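You operate a simulated robot arm through the tools that you are given. There is no shell and no other tool. Be economical: measure what you need, move in short steps, check, and stop when the job is done.

You run a simulated robot arm. Do the job below in one go: nothing can be reset, and whatever is moved stays where it is left.

Task
Open the red table lever, brush the table's fluff down the hole, then shut the lever.
Fine: put the brush back. Set down upright: wooden brush. Where these are worked on the way, their far stop is far enough and under half their travel is too little: red table lever.

Only the result counts: the job must be done as asked and must still hold three seconds after the hand-in. Knocking over, shifting, dropping, spilling or breaking anything else fails it.

Robot
A 6-joint arm with a two-finger parallel gripper, fixed in place. Base frame: the origin is at the foot of the arm, x ahead of it, y to its left, z up; the work surface is at about z = 915. Readings come in mm, rad, newtons and seconds.
With the tool pointing down near the work surface it reaches from about 240 to 660 mm from the base axis. Its first joint turns from -1.152 to 1.152 rad. Payload 2.9 kg.
Tool frame: the origin (TCP) lies between the finger pads and is the grasp point; the fingertips stand 30 mm ahead of it; z points along the fingers, y is the line along which they close. The gripper opens to 110 mm. The fingers are 20 mm wide and 10 mm thick; the gripper's body (48 by 112 mm) begins 55 mm behind the TCP.
Orientation is that of the tool frame in the base frame, as a unit quaternion [x, y, z, w]. With the fingers straight down and closing along the base's y, the tool's x points along the base's -x, its y along +y and its z along -z.

Tools
- The arm moves only by the tool send_rows. Its argument "moves" is text: rows parted by semicolons, each of 7 numbers parted by spaces: the shift along the base's x, y, z in mm, then the turn, a rotation vector about the base's x, y, z in rad, then the finger opening in mm, from 0 to 110. In form: x y z wx wy wz hand; .... A call has 1 to 12 rows; each row is the pose to reach, as a shift and turn from the pose commanded when the call began. A row lasts 0.2 s, in which the tool goes at most 50 mm and 0.15 rad; a call with a longer step from one row to the next is refused whole, and so is a gripper value outside its range. Where a pose cannot be reached the arm comes as near as it can. A force on the tool above 40 N (or 10 N above the force at the start of the call, whichever is more), or a blocked arm, ends the call early, and 0.2 s more pass. Each finger travels about 108 mm/s and halts on what it meets, pressing with about 40 N; the grip force reading is that of the motor and also rises with nothing between the fingers. The clock runs only during rows and for 0.2 s after the last one: add rows that repeat a pose to give the fingers time. It gives the time, the measured TCP pose, the force on the tool (base axes), the opening and the grip force at its end, in the units of the frame above (readings bear some noise), with the torque about the TCP (base axes, N m) and any sound that the robot's microphone picked up, and new pictures: "views" is both (left out), scene, wrist or none.
- Cameras (640 x 400 px; columns grow to the right, rows downward): "scene" is fixed at [51.8, 413.8, 1399.4]; the picture's right is [-0.94, -0.35, 0.00], its down [-0.15, 0.39, -0.91] and it looks along [0.32, -0.85, -0.41] (base axes); focal length 307 px, centre (320, 200). "wrist" rides on the gripper at [72, 17, -103] in the tool frame; the picture's right is [-0.23, 0.97, 0.00], its down [-0.76, -0.18, -0.62] and it looks along [-0.61, -0.14, 0.78] (tool axes); focal length 222 px, centre (320, 200).
- locate(camera, pixels): for up to 12 pixels [column, row] of the newest picture of that camera ("zoom" is the newest enlarged one), the place [x, y, z] in the base frame of the surface seen there, good to about 2 mm. It takes no simulated time.
- close_up(camera, box): a new picture of the part [left, top, right, bottom] of that camera's present view, enlarged. It takes no simulated time.
- close_job(): hands the job in; it is judged then, once.

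Keep the steps short. Do not move on a guess: measure, check each grasp and each placing, and mend mistakes. In all there are 80 turns and 200 pictures (those below and enlarged ones count). Leave the gripper open and the arm clear of the work at the hand-in unless told otherwise, and finish with a single line.

The tools are called after "Call:" as name(argument=value, ...) on one line, values as JSON. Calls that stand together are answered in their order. send_rows: Moves the arm, as the interface text tells. Its arguments: {"type":"object","properties":{"moves":{"type":"string"},"views":{"type":"string","enum":["both","scene","wrist","none"]}},"required":["moves"]} The other tools are called the same way: locate (camera, pixels) gives the place of the surface under pixels of a picture; close_up (camera, box) takes an enlarged picture of a part of a camera's view; close_job () hands the job in.

At the start:

```text
t: 0.0
tcp_pos: [432.6, -149.5, 1217.9]
ee_rot: [0.0, 1.0, 0.0, 0.0]
wrist_force: [0.1, -0.7, -0.4]
moment: [0.02, 0.0, -0.04]
width: 110.2
finger_force: 0.1
```

scene: 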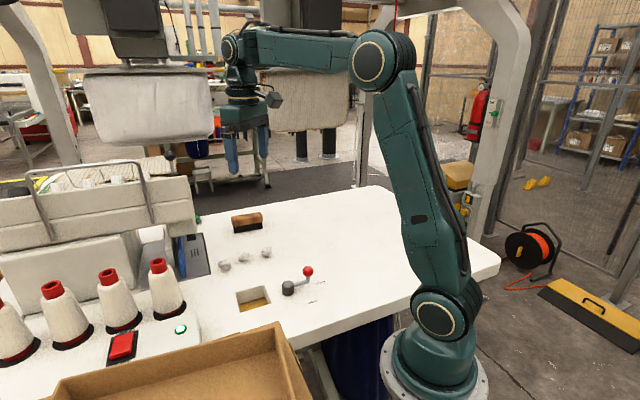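
wrist: 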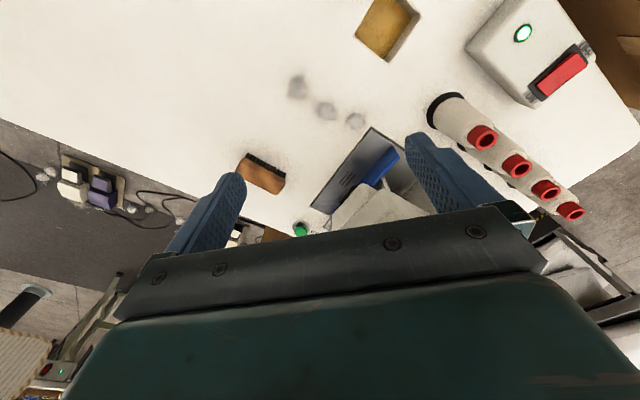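

I see the brush (scene ~247,222), three fluffs (~225,265; 247,257; 266,253), the hole (~253,299) and the red lever (~300,278). I'll enlarge and measure.

Call:
close_up(camera="scene", box=[190, 200, 350, 320])

Call:
locate(camera="scene", pixels=[[225, 266], [248, 257], [266, 253], [236, 293], [265, 287], [271, 302], [241, 311], [289, 288], [308, 271], [248, 218], [234, 222], [262, 218]])

Call:
close_up(camera="wrist", box=[220, 0, 540, 200])

```text
3.33 times, centred on (270, 260) of scene
```

zoom: 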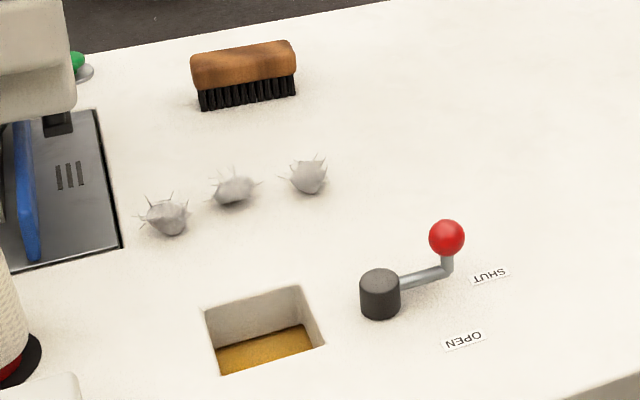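

```text
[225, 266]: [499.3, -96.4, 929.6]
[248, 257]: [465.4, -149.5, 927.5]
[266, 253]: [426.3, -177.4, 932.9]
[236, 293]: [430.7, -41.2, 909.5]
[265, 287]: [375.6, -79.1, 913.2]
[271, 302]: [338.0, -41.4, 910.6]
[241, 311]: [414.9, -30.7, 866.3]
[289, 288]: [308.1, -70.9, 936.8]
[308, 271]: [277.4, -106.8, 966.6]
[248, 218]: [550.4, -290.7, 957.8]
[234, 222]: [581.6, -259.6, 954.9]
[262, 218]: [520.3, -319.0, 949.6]
```

```text
2.00 times, centred on (380, 100) of wrist
```

zoom: 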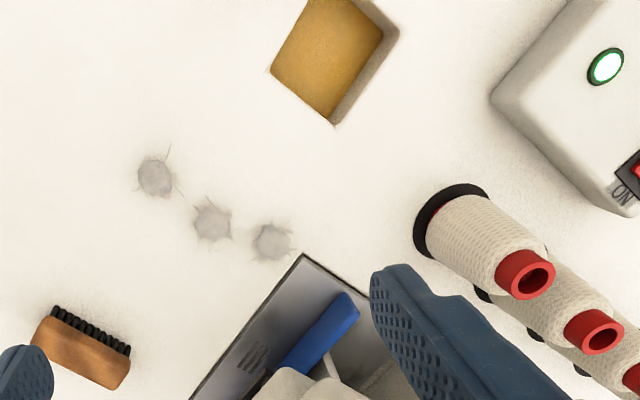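

Now I'll measure the lever and its labels, the hole corners and the brush on enlarged views.

Call:
close_up(camera="scene", box=[230, 250, 330, 316])

Call:
locate(camera="wrist", pixels=[[354, 35], [388, 63], [420, 12], [246, 155], [285, 167], [278, 191], [236, 172], [297, 88], [326, 111], [356, 121], [320, 205], [370, 127]])

```text
6.06 times, centred on (280, 283) of scene
```

zoom: 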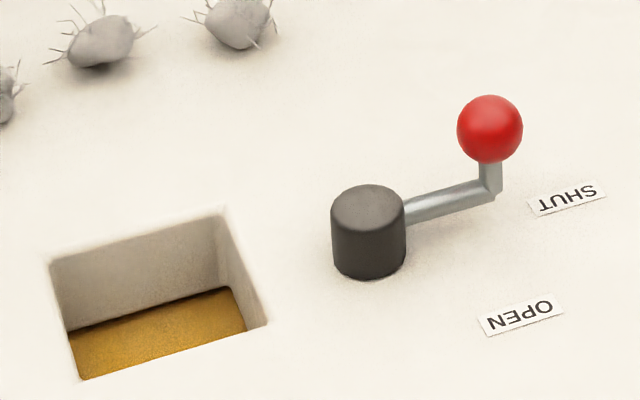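

```text
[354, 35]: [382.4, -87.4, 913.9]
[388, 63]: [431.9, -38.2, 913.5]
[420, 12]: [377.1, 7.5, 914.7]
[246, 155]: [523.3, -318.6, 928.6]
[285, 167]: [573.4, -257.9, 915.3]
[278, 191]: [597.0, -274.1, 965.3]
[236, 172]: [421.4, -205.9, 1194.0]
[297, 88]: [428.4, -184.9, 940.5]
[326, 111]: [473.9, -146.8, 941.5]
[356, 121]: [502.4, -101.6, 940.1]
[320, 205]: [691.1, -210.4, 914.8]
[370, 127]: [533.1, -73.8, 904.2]
```

Call:
locate(camera="zoom", pixels=[[368, 205], [490, 128], [488, 185], [410, 212], [567, 198], [520, 315], [50, 260], [222, 208], [268, 324], [82, 381], [150, 330], [370, 275]])

Call:
close_up(camera="scene", box=[215, 200, 285, 246])

```text
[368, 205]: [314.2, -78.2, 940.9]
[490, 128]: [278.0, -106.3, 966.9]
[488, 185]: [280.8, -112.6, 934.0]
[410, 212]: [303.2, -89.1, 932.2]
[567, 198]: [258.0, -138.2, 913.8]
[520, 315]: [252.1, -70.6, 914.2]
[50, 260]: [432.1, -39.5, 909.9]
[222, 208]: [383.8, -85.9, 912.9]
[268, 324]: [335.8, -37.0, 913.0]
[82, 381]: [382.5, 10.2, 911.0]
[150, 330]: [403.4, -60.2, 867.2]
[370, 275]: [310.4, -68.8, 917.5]
```

```text
8.70 times, centred on (250, 223) of scene
```

zoom: 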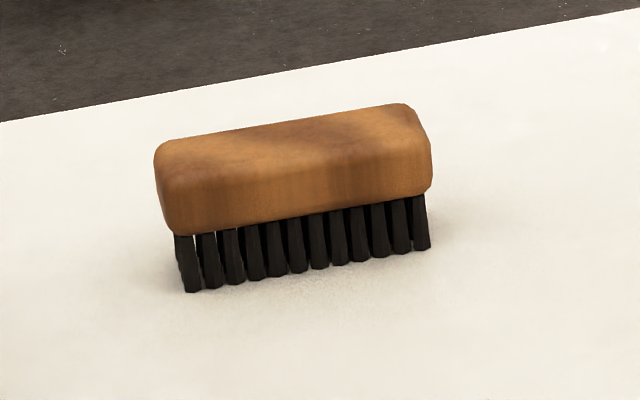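

Call:
locate(camera="zoom", pixels=[[165, 145], [405, 108], [172, 230], [430, 188], [300, 125], [300, 180], [425, 135], [192, 288], [427, 246], [310, 265], [195, 175], [400, 150]])

```text
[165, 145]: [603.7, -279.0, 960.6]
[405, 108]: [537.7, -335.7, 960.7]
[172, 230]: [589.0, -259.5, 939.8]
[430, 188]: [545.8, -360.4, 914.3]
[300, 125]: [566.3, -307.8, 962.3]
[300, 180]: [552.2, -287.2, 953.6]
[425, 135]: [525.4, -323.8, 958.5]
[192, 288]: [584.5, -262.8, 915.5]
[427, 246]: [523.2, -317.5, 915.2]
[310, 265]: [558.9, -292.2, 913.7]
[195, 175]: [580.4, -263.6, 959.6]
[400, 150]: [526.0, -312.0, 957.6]
```

The lever's pivot is about (314,-78) and its knob about (282,-115,960). It has to swing clockwise to OPEN at about (265,-72). I'll move above the knob with the fingers set tangential to the swing.

Call:
send_rows(moves="-25 6 -20 0 0 0.142 100;-50 12 -50 0 0 0.284 80;-75 18 -85 0 0 0.426 60;-100 23 -115 0 0 0.568 44;-125 29 -145 0 0 0.71 44;-150.6 34.5 -170 0 0 0.85 44;-150.6 34.5 -170 0 0 0.85 44")

```text
t: 1.6
tcp_pos: [280.5, -115.5, 1050.2]
ee_rot: [-0.414, 0.91, 0.0, 0.001]
wrist_force: [0.7, 0.4, 0.2]
moment: [0.0, 0.01, 0.01]
width: 44.2
finger_force: 0.0
```

scene: 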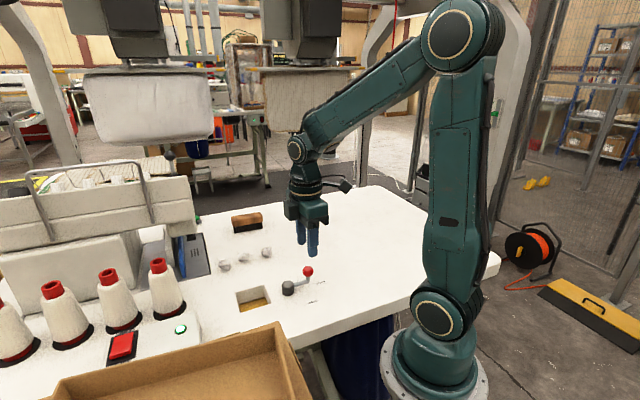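
wrist: 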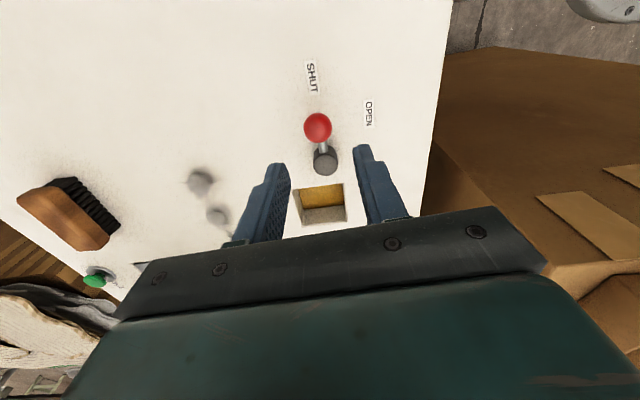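

The knob (wrist 318,127) sits between the fingers' columns. I'll check its position.

Call:
locate(camera="wrist", pixels=[[318, 127], [305, 127], [331, 127], [318, 115], [325, 157]])

```text
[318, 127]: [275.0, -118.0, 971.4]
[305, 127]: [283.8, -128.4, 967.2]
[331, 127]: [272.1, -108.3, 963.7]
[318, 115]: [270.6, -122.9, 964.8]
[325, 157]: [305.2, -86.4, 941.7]
```

The knob's centre is about (279,-117,961). I'll descend to TCP z 975, so the fingers straddle it.

Call:
send_rows(moves="-1.5 -1.5 -25 0 0 0 44;-1.5 -1.5 -50 0 0 0 44;-1.5 -1.5 -74 0 0 0 44;-1.5 -1.5 -74 0 0 0 30")

```text
t: 2.6
tcp_pos: [280.6, -117.5, 975.8]
ee_rot: [-0.412, 0.911, 0.001, 0.0]
wrist_force: [-0.9, -0.3, 0.1]
moment: [-0.03, 0.04, -0.01]
width: 29.9
finger_force: 0.0
```

scene: 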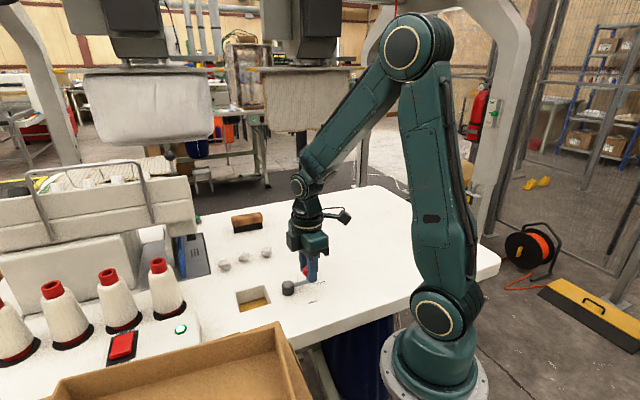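
wrist: 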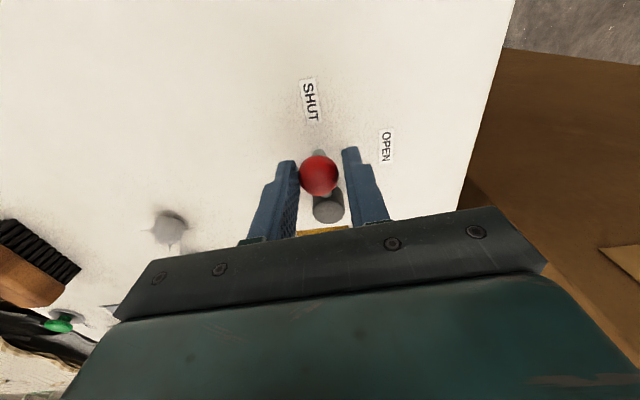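

The knob is straddled with 30 mm between the fingers. I'll swing it along the arc toward OPEN.

Call:
send_rows(moves="-4.8 5.1 0 0 0 -0.14 30;-8.8 10.8 0 0 0 -0.28 30;-12 17 0 0 0 -0.42 30;-14.4 23.5 0 0 0 -0.56 30;-15.7 30.4 0 0 0 -0.7 30;-16.1 37.3 0 0 0 -0.84 30;-15.6 44.3 0 0 0 -0.977 30;-15 47.2 0 0 0 -1.03 30")

```text
t: 4.4
tcp_pos: [264.4, -68.8, 974.4]
ee_rot: [0.091, 0.996, 0.0, 0.0]
wrist_force: [-0.2, -0.8, 0.0]
moment: [0.0, -0.01, -0.01]
width: 30.3
finger_force: 0.1
```

scene: 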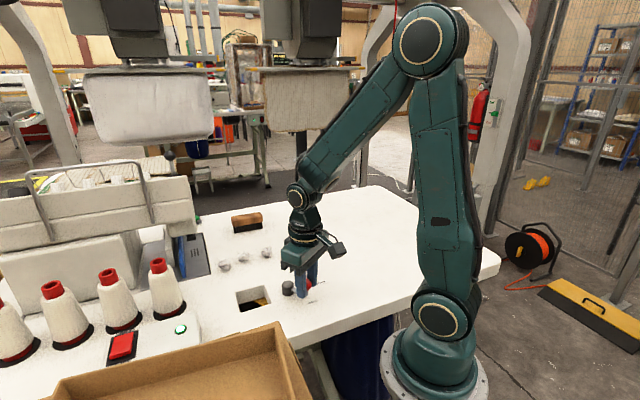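
wrist: 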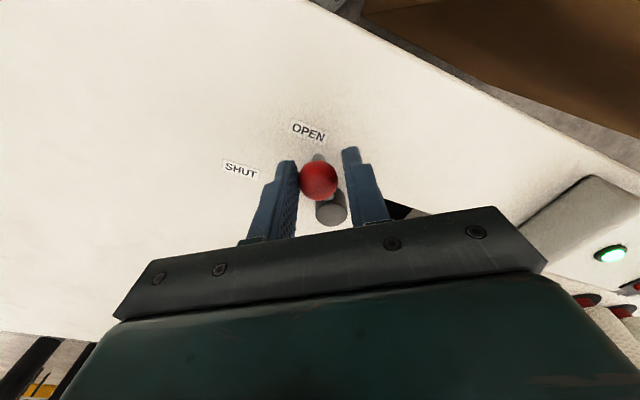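

The hole is going dark and no stop has been felt yet. I'll go on a little toward the far stop.

Call:
send_rows(moves="0.8 3.4 0 0 0 -0.07 30;1.9 6.7 0 0 0 -0.14 30;3.2 9.9 0 0 0 -0.2 30")

Call:
close_up(camera="scene", box=[220, 250, 340, 320])

```text
t: 5.2
tcp_pos: [267.9, -58.9, 975.0]
ee_rot: [0.19, 0.982, 0.001, 0.0]
wrist_force: [-0.4, -1.0, 0.9]
moment: [-0.02, -0.03, 0.0]
width: 30.4
finger_force: 0.1
```

scene: 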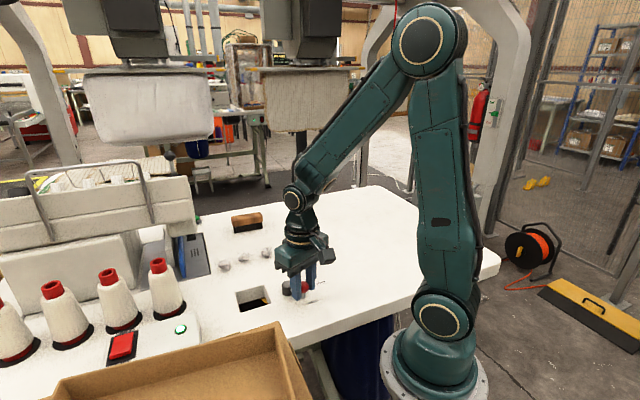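
wrist: 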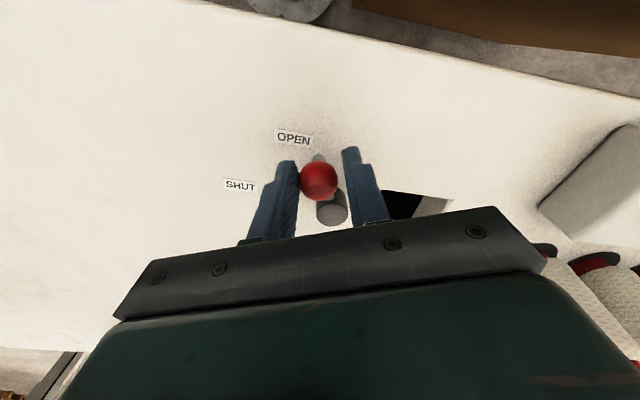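

```text
5.33 times, centred on (280, 285) of scene
```

zoom: 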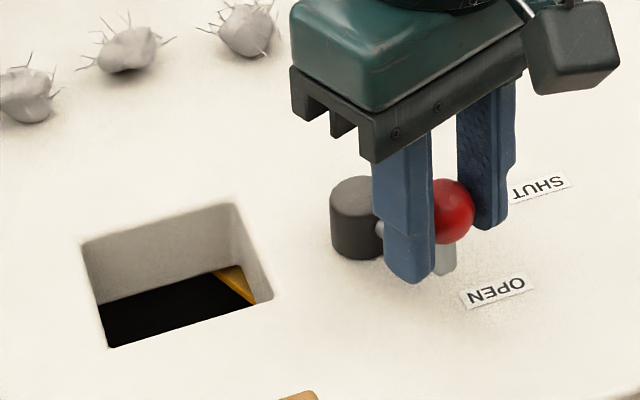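

The shutter is mostly open, but some yellow remains and no stop has been felt. I'll continue.

Call:
send_rows(moves="2.4 4.7 0 0 0 -0.105 30;5.3 9.1 0 0 0 -0.21 30;8.6 13.1 0 0 0 -0.315 30;12.3 16.8 0 0 0 -0.42 30")

Call:
close_up(camera="scene", box=[220, 250, 340, 320])

```text
t: 6.2
tcp_pos: [280.3, -43.6, 974.2]
ee_rot: [0.392, 0.92, -0.003, -0.001]
wrist_force: [-9.1, -19.0, 0.2]
moment: [-0.36, 0.11, 0.09]
width: 40.1
finger_force: 10.0
```

scene: 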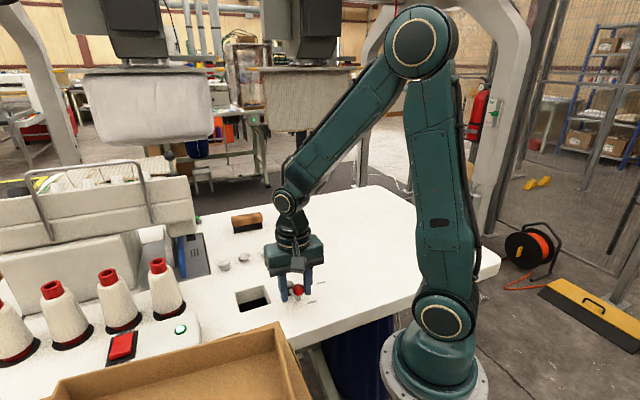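
wrist: 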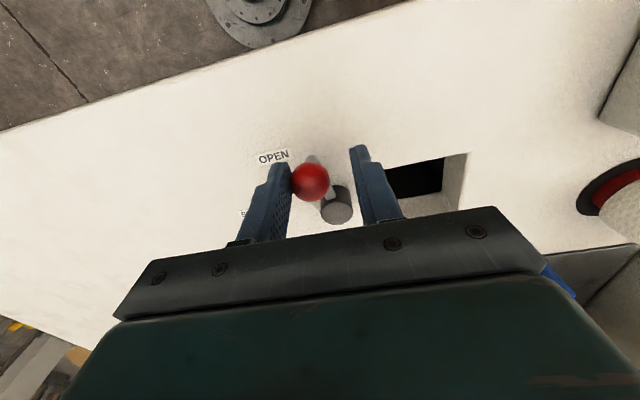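

```text
5.33 times, centred on (280, 285) of scene
```

zoom: 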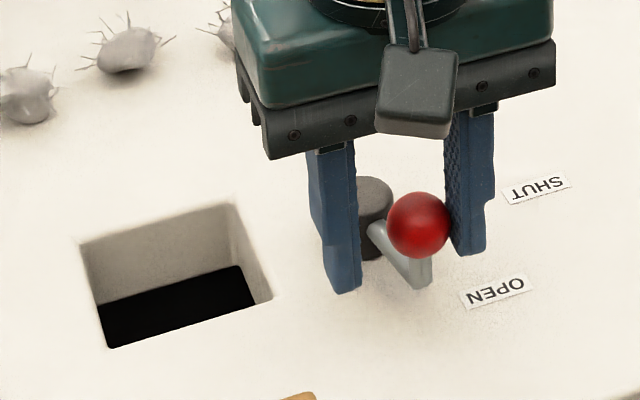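

The stop is felt at 19 N and the hole is fully open. I'll ease off, then rise clear.

Call:
send_rows(moves="-4 -5 0 0 0 0.1 44;-4 -5 0 0 0 0.1 44;-4 -5 35 0 0 0.1 44;-4 -5 80 0 0 0.1 50;-4 -5 120 0 0 0.1 60")

Call:
close_up(camera="scene", box=[220, 250, 340, 320])

```text
t: 7.4
tcp_pos: [276.1, -46.5, 1095.2]
ee_rot: [0.343, 0.939, 0.001, -0.001]
wrist_force: [-0.6, 0.3, 0.2]
moment: [0.02, 0.02, 0.02]
width: 60.0
finger_force: 0.1
```

scene: 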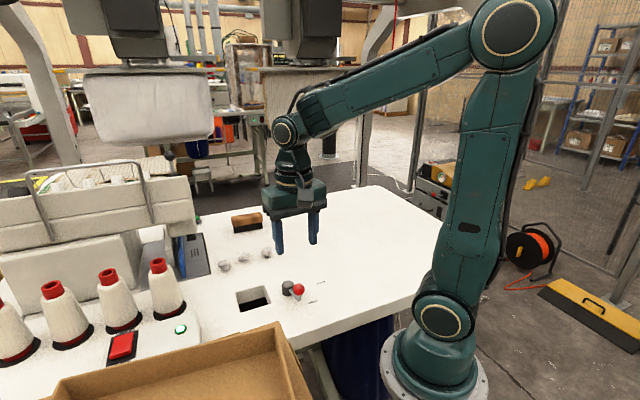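
wrist: 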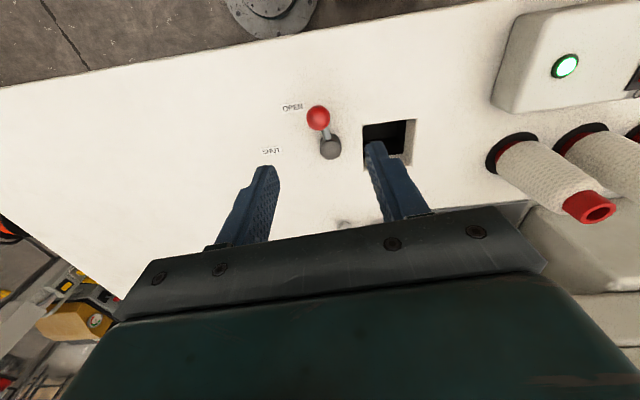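

```text
5.33 times, centred on (280, 285) of scene
```

zoom: 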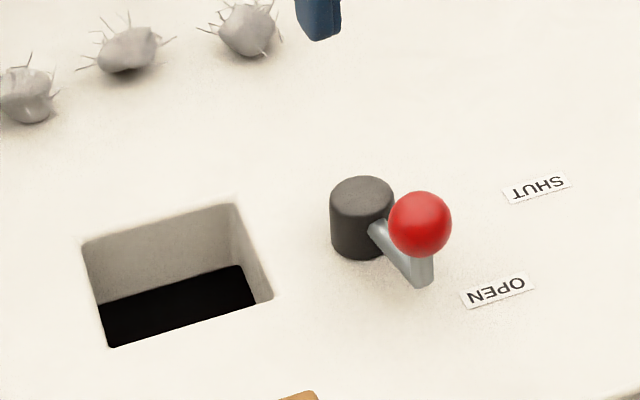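

The lever stays open. Before going to the brush, I'll check how near the machine head is.

Call:
locate(camera="scene", pixels=[[195, 192], [190, 225], [208, 110], [185, 180], [200, 215], [150, 75]])

Call:
send_rows(moves="28 -25 0 0 0 0.1445 64;56 -50 0 0 0 0.289 70;84 -75 0 0 0 0.4335 70;112 -100 0 0 0 0.578 70;140 -125 0 0 0 0.7225 70;168 -150 0 0 0 0.867 70;197 -175 0 0 0 1.0115 70;226 -200 0 0 0 1.156 70;256 -226 0 0 0 1.3 70;285 -251.5 0 0 0 1.443 70;285 -251.5 0 0 0 1.443 70")

```text
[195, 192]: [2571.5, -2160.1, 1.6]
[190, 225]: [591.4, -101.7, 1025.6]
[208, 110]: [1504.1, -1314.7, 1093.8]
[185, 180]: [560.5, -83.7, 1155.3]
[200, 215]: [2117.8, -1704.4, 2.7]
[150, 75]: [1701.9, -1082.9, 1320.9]
```

```text
t: 9.8
tcp_pos: [560.9, -299.6, 1095.5]
ee_rot: [-0.365, 0.931, 0.0, -0.001]
wrist_force: [-0.2, 0.9, -0.3]
moment: [-0.02, 0.01, 0.02]
width: 69.7
finger_force: 0.0
```

scene: 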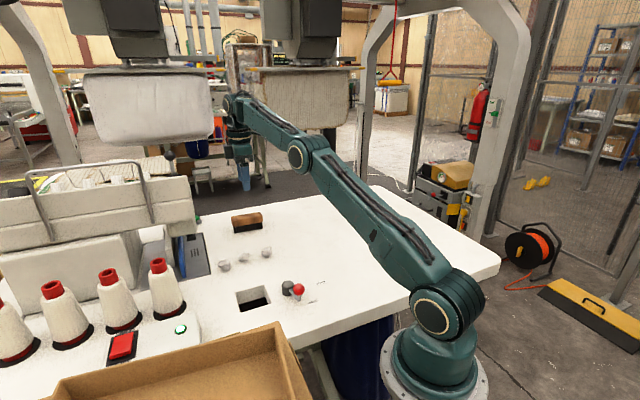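
wrist: 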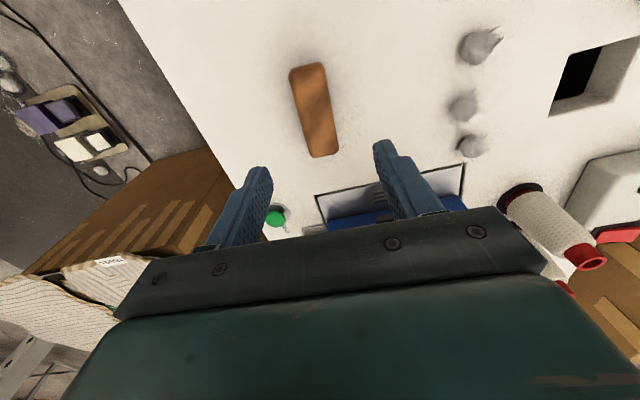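

Arm is above the brush. I'll measure the brush's top corners from here.

Call:
locate(camera="wrist", pixels=[[292, 69], [322, 63], [337, 152], [312, 157], [314, 110], [308, 66], [325, 155], [301, 110], [330, 110]])

Call:
close_up(camera="wrist", box=[240, 30, 400, 180])

```text
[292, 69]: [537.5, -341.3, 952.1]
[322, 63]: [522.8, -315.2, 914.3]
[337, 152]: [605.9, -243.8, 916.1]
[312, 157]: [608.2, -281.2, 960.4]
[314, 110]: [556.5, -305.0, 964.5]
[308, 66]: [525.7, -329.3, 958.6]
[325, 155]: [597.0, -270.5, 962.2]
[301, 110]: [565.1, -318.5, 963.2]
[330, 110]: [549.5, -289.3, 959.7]
```

```text
2.67 times, centred on (320, 105) of wrist
```

zoom: 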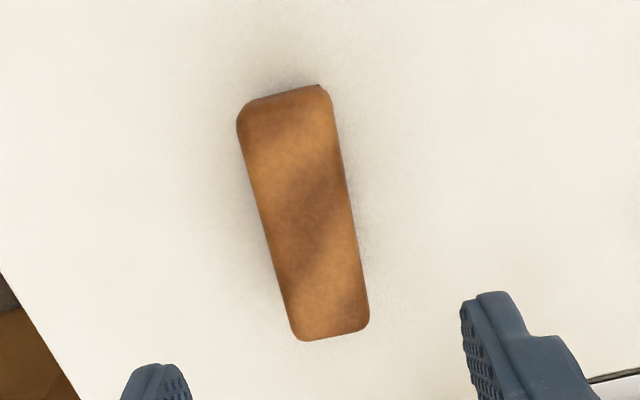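

Brush centre is about (562,-299), axis about 41°, top z 962. I'll descend to TCP z 970, then close.

Call:
send_rows(moves="1 0.5 -45 0 0 -0.03 70;1 0.5 -90 0 0 -0.03 64;1 0.5 -126 0 0 -0.03 60;1 0.5 -126 0 0 -0.03 60")

Call:
close_up(camera="scene", box=[205, 180, 295, 246])

```text
t: 10.8
tcp_pos: [563.0, -297.9, 968.9]
ee_rot: [-0.35, 0.937, 0.0, 0.0]
wrist_force: [-0.5, 0.2, 0.0]
moment: [0.0, -0.02, -0.01]
width: 59.8
finger_force: 0.2
```

scene: 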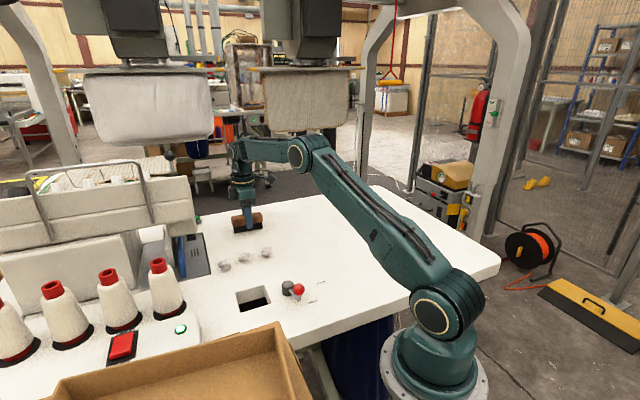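
wrist: 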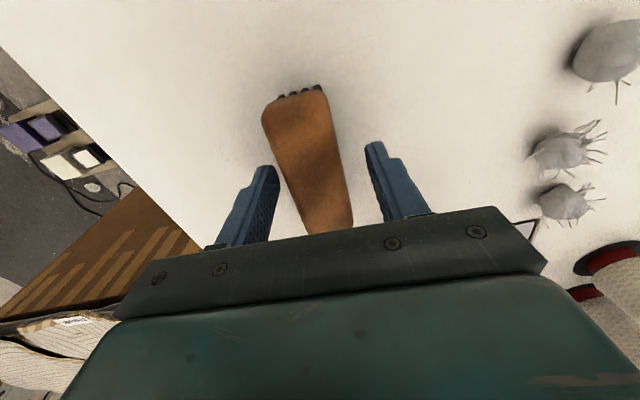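

```text
6.06 times, centred on (250, 213) of scene
```

zoom: 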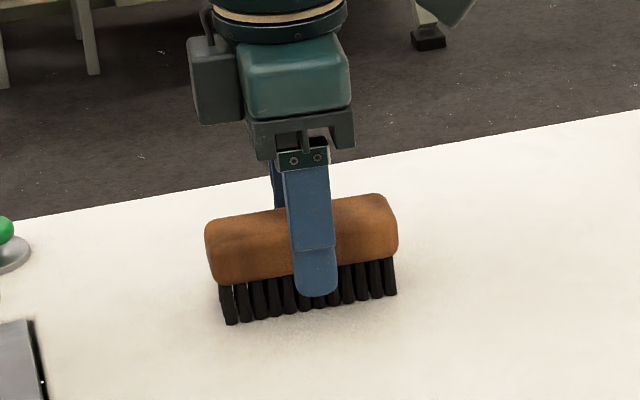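

The fingers straddle the handle near its middle. Closing.

Call:
send_rows(moves="0 0 0 0 0 0 40;0 0 0 0 0 0 20;0 0 0 0 0 0 15;0 0 0 0 0 0 15", views="wrist")

```text
t: 11.8
tcp_pos: [562.8, -298.6, 968.1]
ee_rot: [-0.349, 0.937, 0.0, 0.0]
wrist_force: [-0.7, 0.0, -0.1]
moment: [0.01, 0.04, 0.01]
width: 35.0
finger_force: 40.5
```

wrist: 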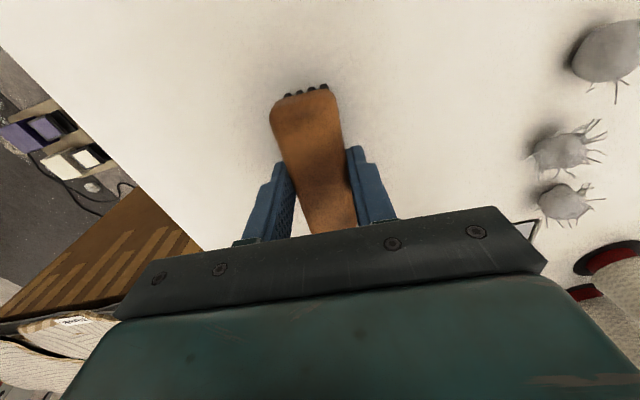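

Grip is firm (35 mm, 40 N). Its home is TCP (562.8,-298.5,968.5), yaw 0.713. I'll lift it and move behind the first fluff at (428,-182), turned to face the hole.

Call:
send_rows(moves="0 0 30 0 0 0 15;0 0 60 0 0 0 15;-35 19 70 0 0 -0.1 15;-70 38 70 0 0 -0.2 15;-105 57 70 0 0 -0.3 15;-136 74.5 70 0 0 -0.407 15;-136 74.5 50 0 0 -0.407 15;-136 74.5 30 0 0 -0.407 15;-136 74.5 30 0 0 -0.407 15")

Call:
close_up(camera="scene", box=[200, 200, 320, 290])

```text
t: 13.8
tcp_pos: [426.8, -223.6, 997.4]
ee_rot: [-0.152, 0.988, 0.0, 0.0]
wrist_force: [-0.2, -0.3, -0.5]
moment: [0.02, -0.04, -0.01]
width: 35.0
finger_force: 40.1
```

scene: 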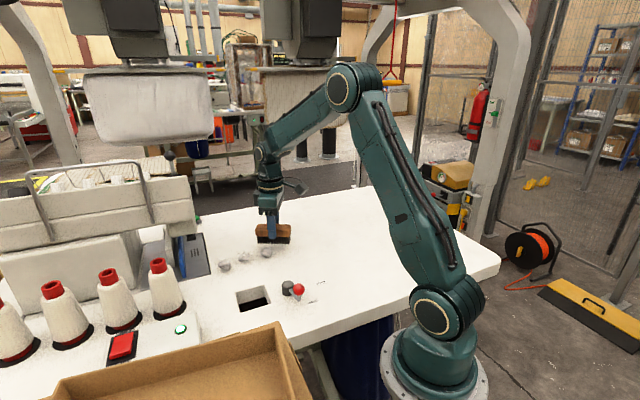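
wrist: 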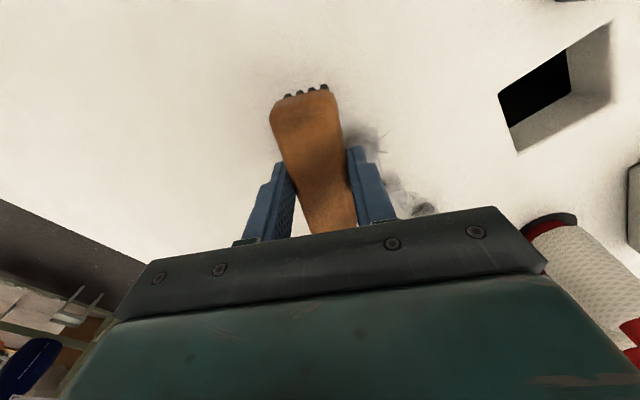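

```text
4.44 times, centred on (260, 245) of scene
```

zoom: 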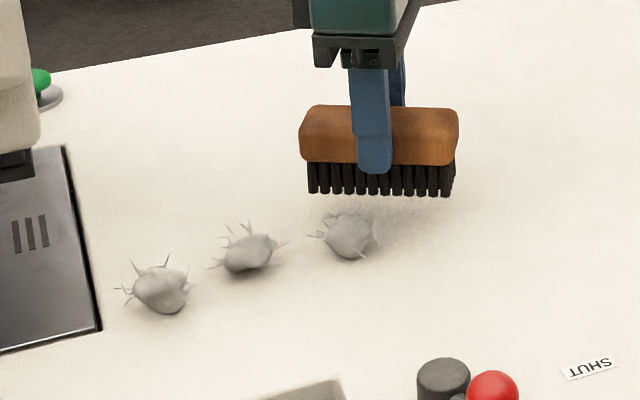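

Brush is behind fluff 1 and clear of it. I'll lower it to the table and sweep the first part.

Call:
send_rows(moves="0 0 -15 0 0 0 15;0 0 -28 0 0 0 15;-3.6 11.4 -28 0 0 0 15;-7.2 22.8 -28 0 0 0 15;-10.8 34.2 -28 0 0 0 15;-14.4 45.6 -28 0 0 0 15;-18 57 -28 0 0 0 15;-21.6 68.4 -28 0 0 0 15")

Call:
close_up(camera="scene", box=[200, 220, 320, 310])

```text
t: 15.6
tcp_pos: [405.7, -155.0, 969.9]
ee_rot: [-0.153, 0.988, 0.0, 0.0]
wrist_force: [0.1, -1.1, -1.3]
moment: [0.02, 0.02, 0.02]
width: 35.0
finger_force: 40.5
```

scene: 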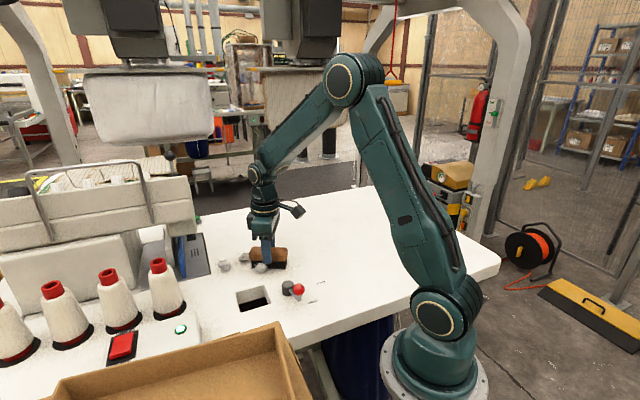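
wrist: 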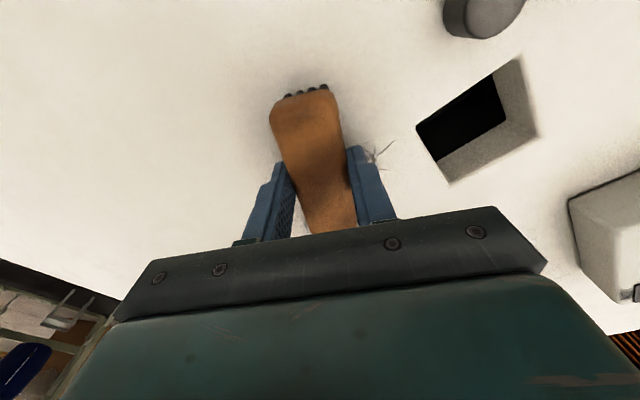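

```text
4.44 times, centred on (260, 265) of scene
```

zoom: 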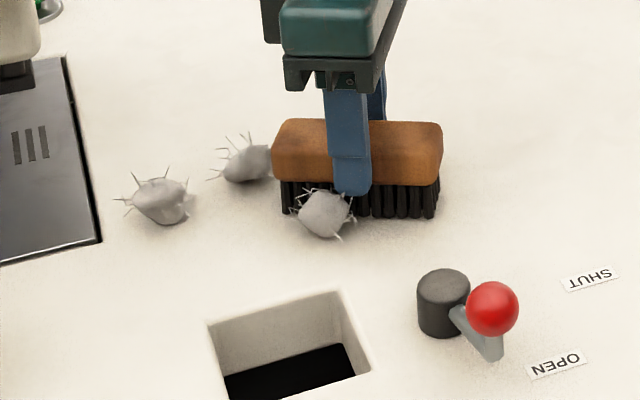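

Fluff 1 is riding ahead of the bristles (zoom 322,213) and the others are untouched. Continuing to the hole edge.

Call:
send_rows(moves="-3.4 11.4 0 0 0 0 15;-6.8 22.8 0 0 0 0 15;-10.2 34.2 0 0 0 0 15;-13.6 45.6 0 0 0 0 15;-17 57 0 0 0 0 15;-20.4 68.4 0 0 0 0 15;-23 78 0 0 0 0 15")

Call:
close_up(camera="scene", box=[200, 220, 320, 310])

```text
t: 17.2
tcp_pos: [382.3, -76.4, 970.6]
ee_rot: [-0.152, 0.988, -0.001, -0.001]
wrist_force: [0.3, -1.0, 0.0]
moment: [0.02, 0.0, 0.01]
width: 34.7
finger_force: 39.6
```

scene: 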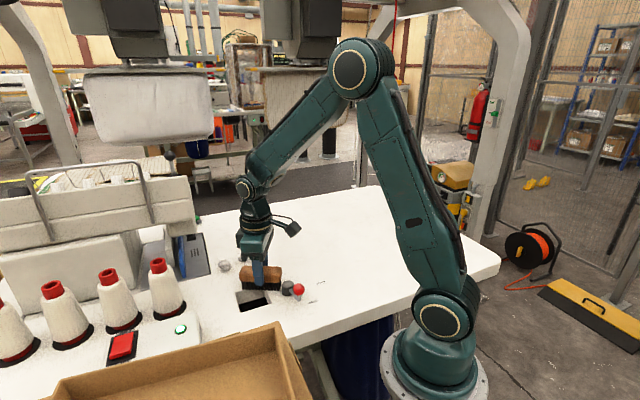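
wrist: 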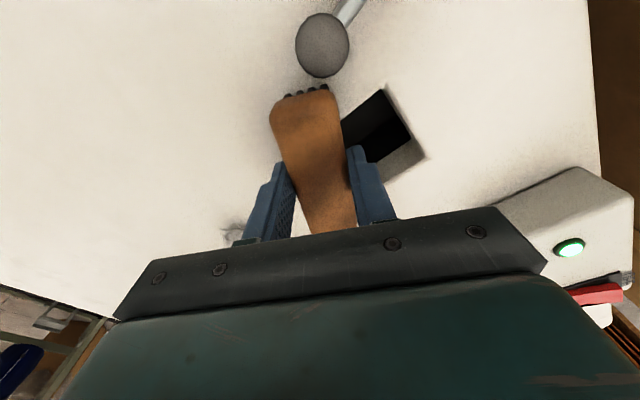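

```text
4.44 times, centred on (260, 265) of scene
```

zoom: 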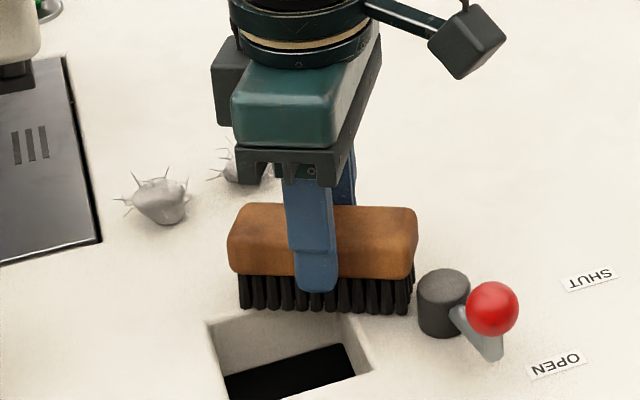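

Fluff 1 went down. I'll lift and move behind fluff 2 (470,-148).

Call:
send_rows(moves="0 0 30 0 0 0 15;0 0 60 0 0 0 15;25 -28 65 0 0 0.09 15;50 -56 65 0 0 0.18 15;75 -84 65 0 0 0.27 15;101.5 -111.6 65 0 0 0.365 15;101.5 -111.6 40 0 0 0.365 15;101.5 -111.6 20 0 0 0.365 15;101.5 -111.6 20 0 0 0.365 15")

Call:
close_up(camera="scene", box=[180, 200, 320, 310])

```text
t: 19.2
tcp_pos: [482.9, -188.8, 990.7]
ee_rot: [-0.33, 0.944, 0.0, 0.0]
wrist_force: [0.7, -0.3, -0.3]
moment: [0.03, -0.02, 0.04]
width: 35.0
finger_force: 40.1
```

scene: 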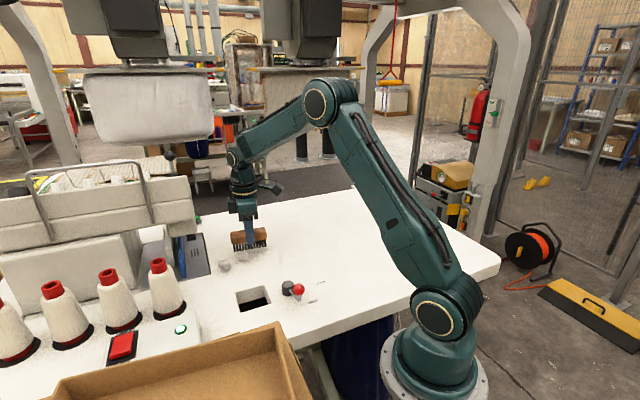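
wrist: 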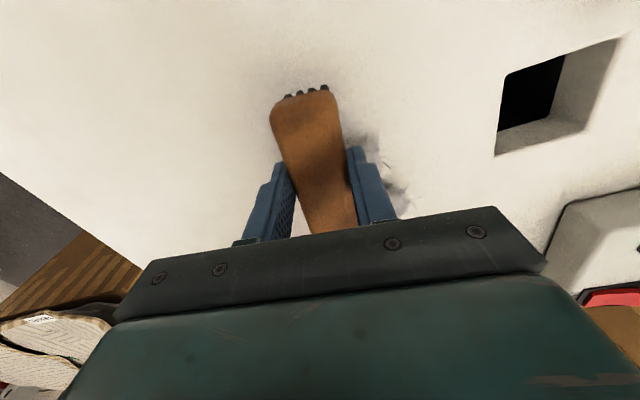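

```text
3.64 times, centred on (250, 255) of scene
```

zoom: 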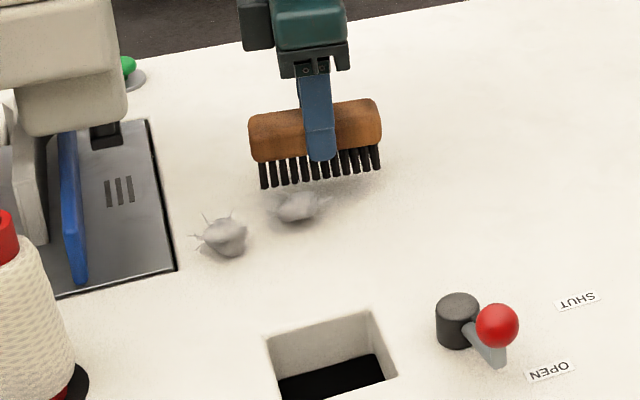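

Let me re-measure both fluffs.

Call:
locate(camera="zoom", pixels=[[298, 206], [312, 206], [278, 206], [225, 237]])

```text
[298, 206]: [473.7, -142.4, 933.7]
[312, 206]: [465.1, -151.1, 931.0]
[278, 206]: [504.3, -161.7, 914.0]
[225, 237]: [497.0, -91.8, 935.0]
```

Fluff 2 lies about 17 mm along from the brush's centre and fluff 3 clears the end by about 10 mm. Lowering and sweeping.

Call:
send_rows(moves="0 0 -12 0 0 0 15;0 0 -21 0 0 0 15;-7.4 9.4 -21 0 0 0 15;-14.8 18.8 -21 0 0 0 15;-22.2 28.2 -21 0 0 0 15;-29.6 37.6 -21 0 0 0 15;-37 47 -21 0 0 0 15;-44.4 56.4 -21 0 0 0 15")

Call:
close_up(camera="scene", box=[180, 200, 320, 310])

```text
t: 21.0
tcp_pos: [439.1, -131.8, 967.6]
ee_rot: [-0.329, 0.944, 0.0, 0.0]
wrist_force: [-0.4, -0.6, -0.6]
moment: [-0.01, 0.0, -0.01]
width: 34.9
finger_force: 40.4
```

scene: 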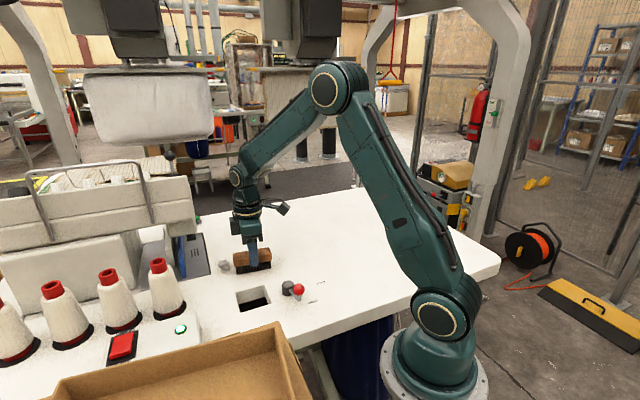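
wrist: 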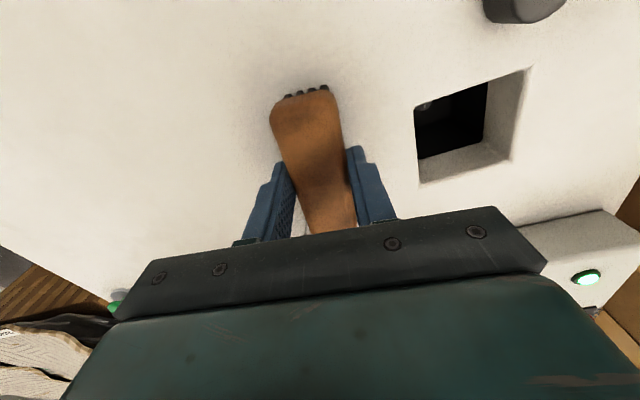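

```text
3.64 times, centred on (250, 255) of scene
```

zoom: 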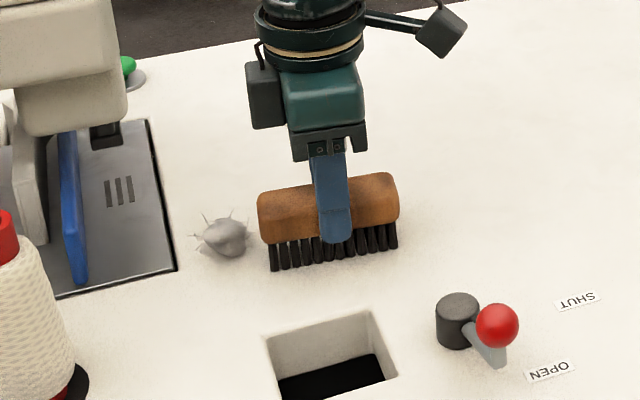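

Fluff 2 isn't visible ahead of the brush. I'll lift to find it.

Call:
send_rows(moves="0 0 30 0 0 0 15;0 0 60 0 0 0 15;0 0 90 0 0 0 15")

Call:
close_up(camera="scene", box=[180, 180, 320, 310])

```text
t: 21.8
tcp_pos: [437.9, -132.2, 1059.2]
ee_rot: [-0.33, 0.944, 0.0, 0.0]
wrist_force: [0.2, 0.1, -0.5]
moment: [0.0, 0.01, 0.01]
width: 34.8
finger_force: 39.5
```

scene: 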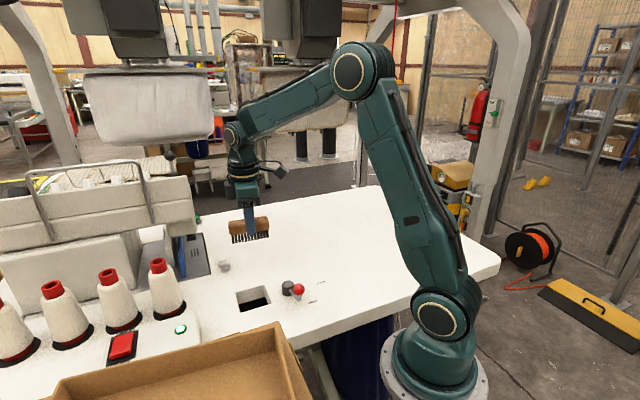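
wrist: 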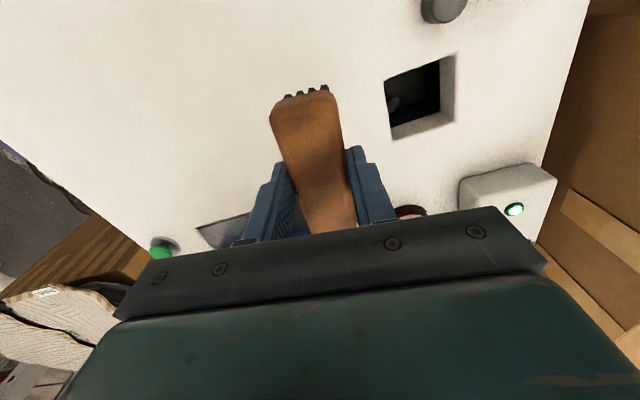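

```text
3.08 times, centred on (250, 245) of scene
```

zoom: 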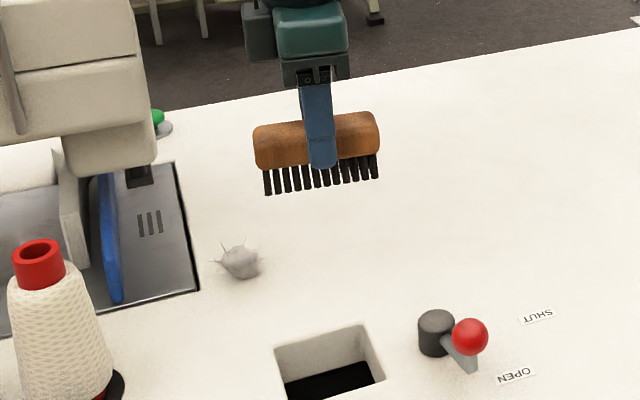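

Call:
close_up(camera="wrist", box=[360, 40, 480, 150])

Call:
send_rows(moves="0 -30 20 0 0 0 15;0 -70 40 0 0 0 15;0 -110 40 0 0 0 15;0 -150 40 0 0 0 15;0 -150 40 0 0 0 15")

```text
3.64 times, centred on (420, 95) of wrist
```

zoom: 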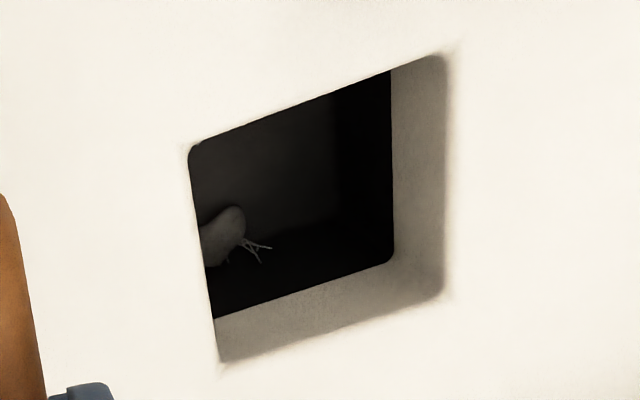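

```text
t: 23.0
tcp_pos: [437.5, -284.9, 1099.2]
ee_rot: [-0.33, 0.944, 0.0, 0.0]
wrist_force: [0.2, -0.2, -0.6]
moment: [-0.01, 0.0, -0.04]
width: 35.1
finger_force: 40.2
```

scene: 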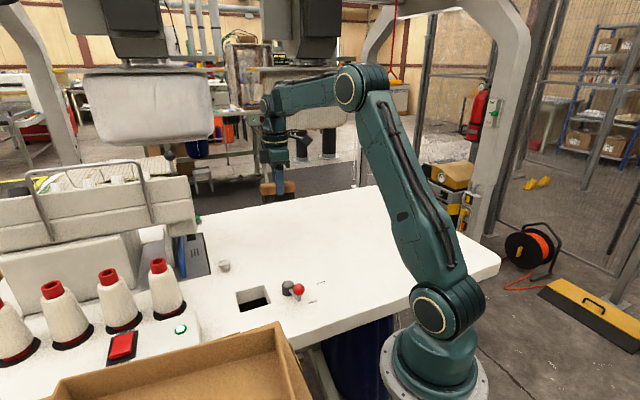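
wrist: 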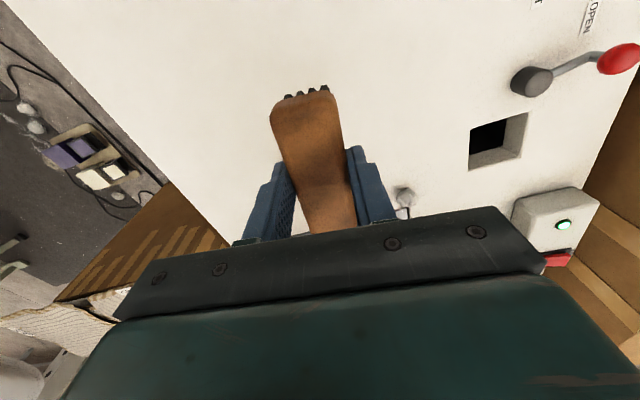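

Only one fluff (scene 224,266) remains on the table. I'll look closer at the brush, table and hole for fluff 2.

Call:
close_up(camera="scene", box=[190, 160, 350, 310])

Call:
close_up(camera="scene", box=[250, 165, 310, 205])

Call:
close_up(camera="wrist", box=[460, 100, 540, 180])

```text
2.67 times, centred on (270, 235) of scene
```

zoom: 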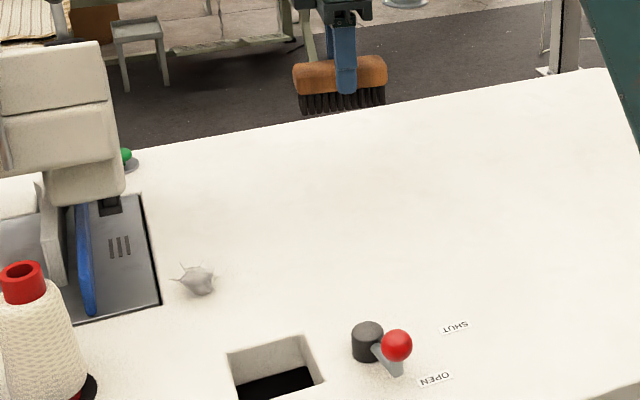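

```text
10.00 times, centred on (280, 185) of scene
```

zoom: 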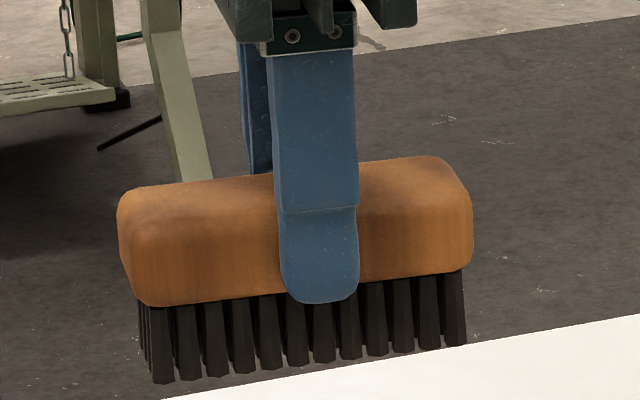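

```text
5.00 times, centred on (500, 140) of wrist
```

zoom: 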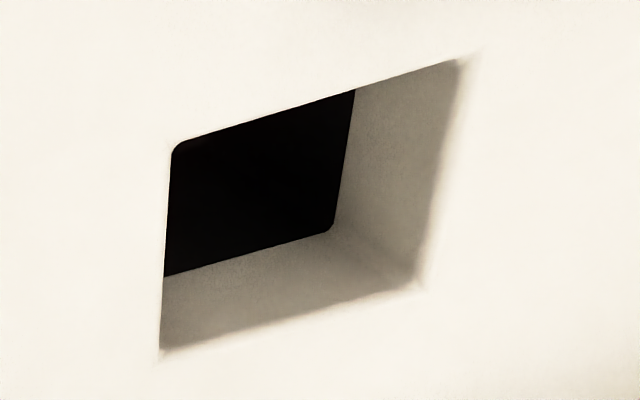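

The brush is clean and the table has only fluff 3. I'll measure it and the machine's nearest parts.

Call:
close_up(camera="scene", box=[170, 200, 270, 290])

Call:
locate(camera="wrist", pixels=[[404, 196], [398, 190], [411, 199]])

Call:
locate(camera="scene", pixels=[[223, 266], [218, 269], [229, 266], [235, 180], [233, 210], [212, 215], [210, 235], [214, 200], [197, 205], [203, 215]])

```text
4.44 times, centred on (220, 245) of scene
```

zoom: 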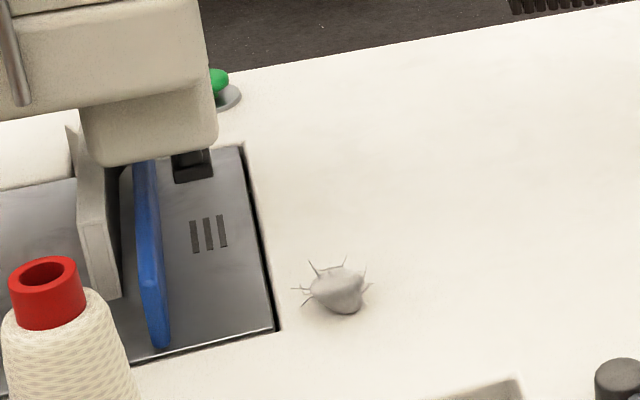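

```text
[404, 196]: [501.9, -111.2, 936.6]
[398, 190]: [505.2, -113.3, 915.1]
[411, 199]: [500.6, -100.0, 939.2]
```

```text
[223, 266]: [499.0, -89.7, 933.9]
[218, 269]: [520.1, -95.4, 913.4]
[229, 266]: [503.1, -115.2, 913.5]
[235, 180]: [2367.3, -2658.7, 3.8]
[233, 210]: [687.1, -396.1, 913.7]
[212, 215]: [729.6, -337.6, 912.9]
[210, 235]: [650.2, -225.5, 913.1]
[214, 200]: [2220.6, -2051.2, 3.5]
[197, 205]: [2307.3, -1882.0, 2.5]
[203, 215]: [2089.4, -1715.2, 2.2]
```

Call:
locate(camera="zoom", pixels=[[205, 140], [160, 140], [90, 140], [195, 60], [195, 15], [215, 100], [192, 172], [100, 290], [155, 340], [275, 328], [242, 148], [120, 20]])

```text
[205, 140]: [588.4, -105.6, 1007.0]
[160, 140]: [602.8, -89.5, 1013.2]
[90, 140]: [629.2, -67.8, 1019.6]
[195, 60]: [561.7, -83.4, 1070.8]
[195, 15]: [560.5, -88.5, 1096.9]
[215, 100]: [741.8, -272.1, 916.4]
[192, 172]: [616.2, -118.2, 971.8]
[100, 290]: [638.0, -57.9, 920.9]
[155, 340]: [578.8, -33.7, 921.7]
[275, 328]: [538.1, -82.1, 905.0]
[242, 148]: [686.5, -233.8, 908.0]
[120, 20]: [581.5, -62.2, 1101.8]
```

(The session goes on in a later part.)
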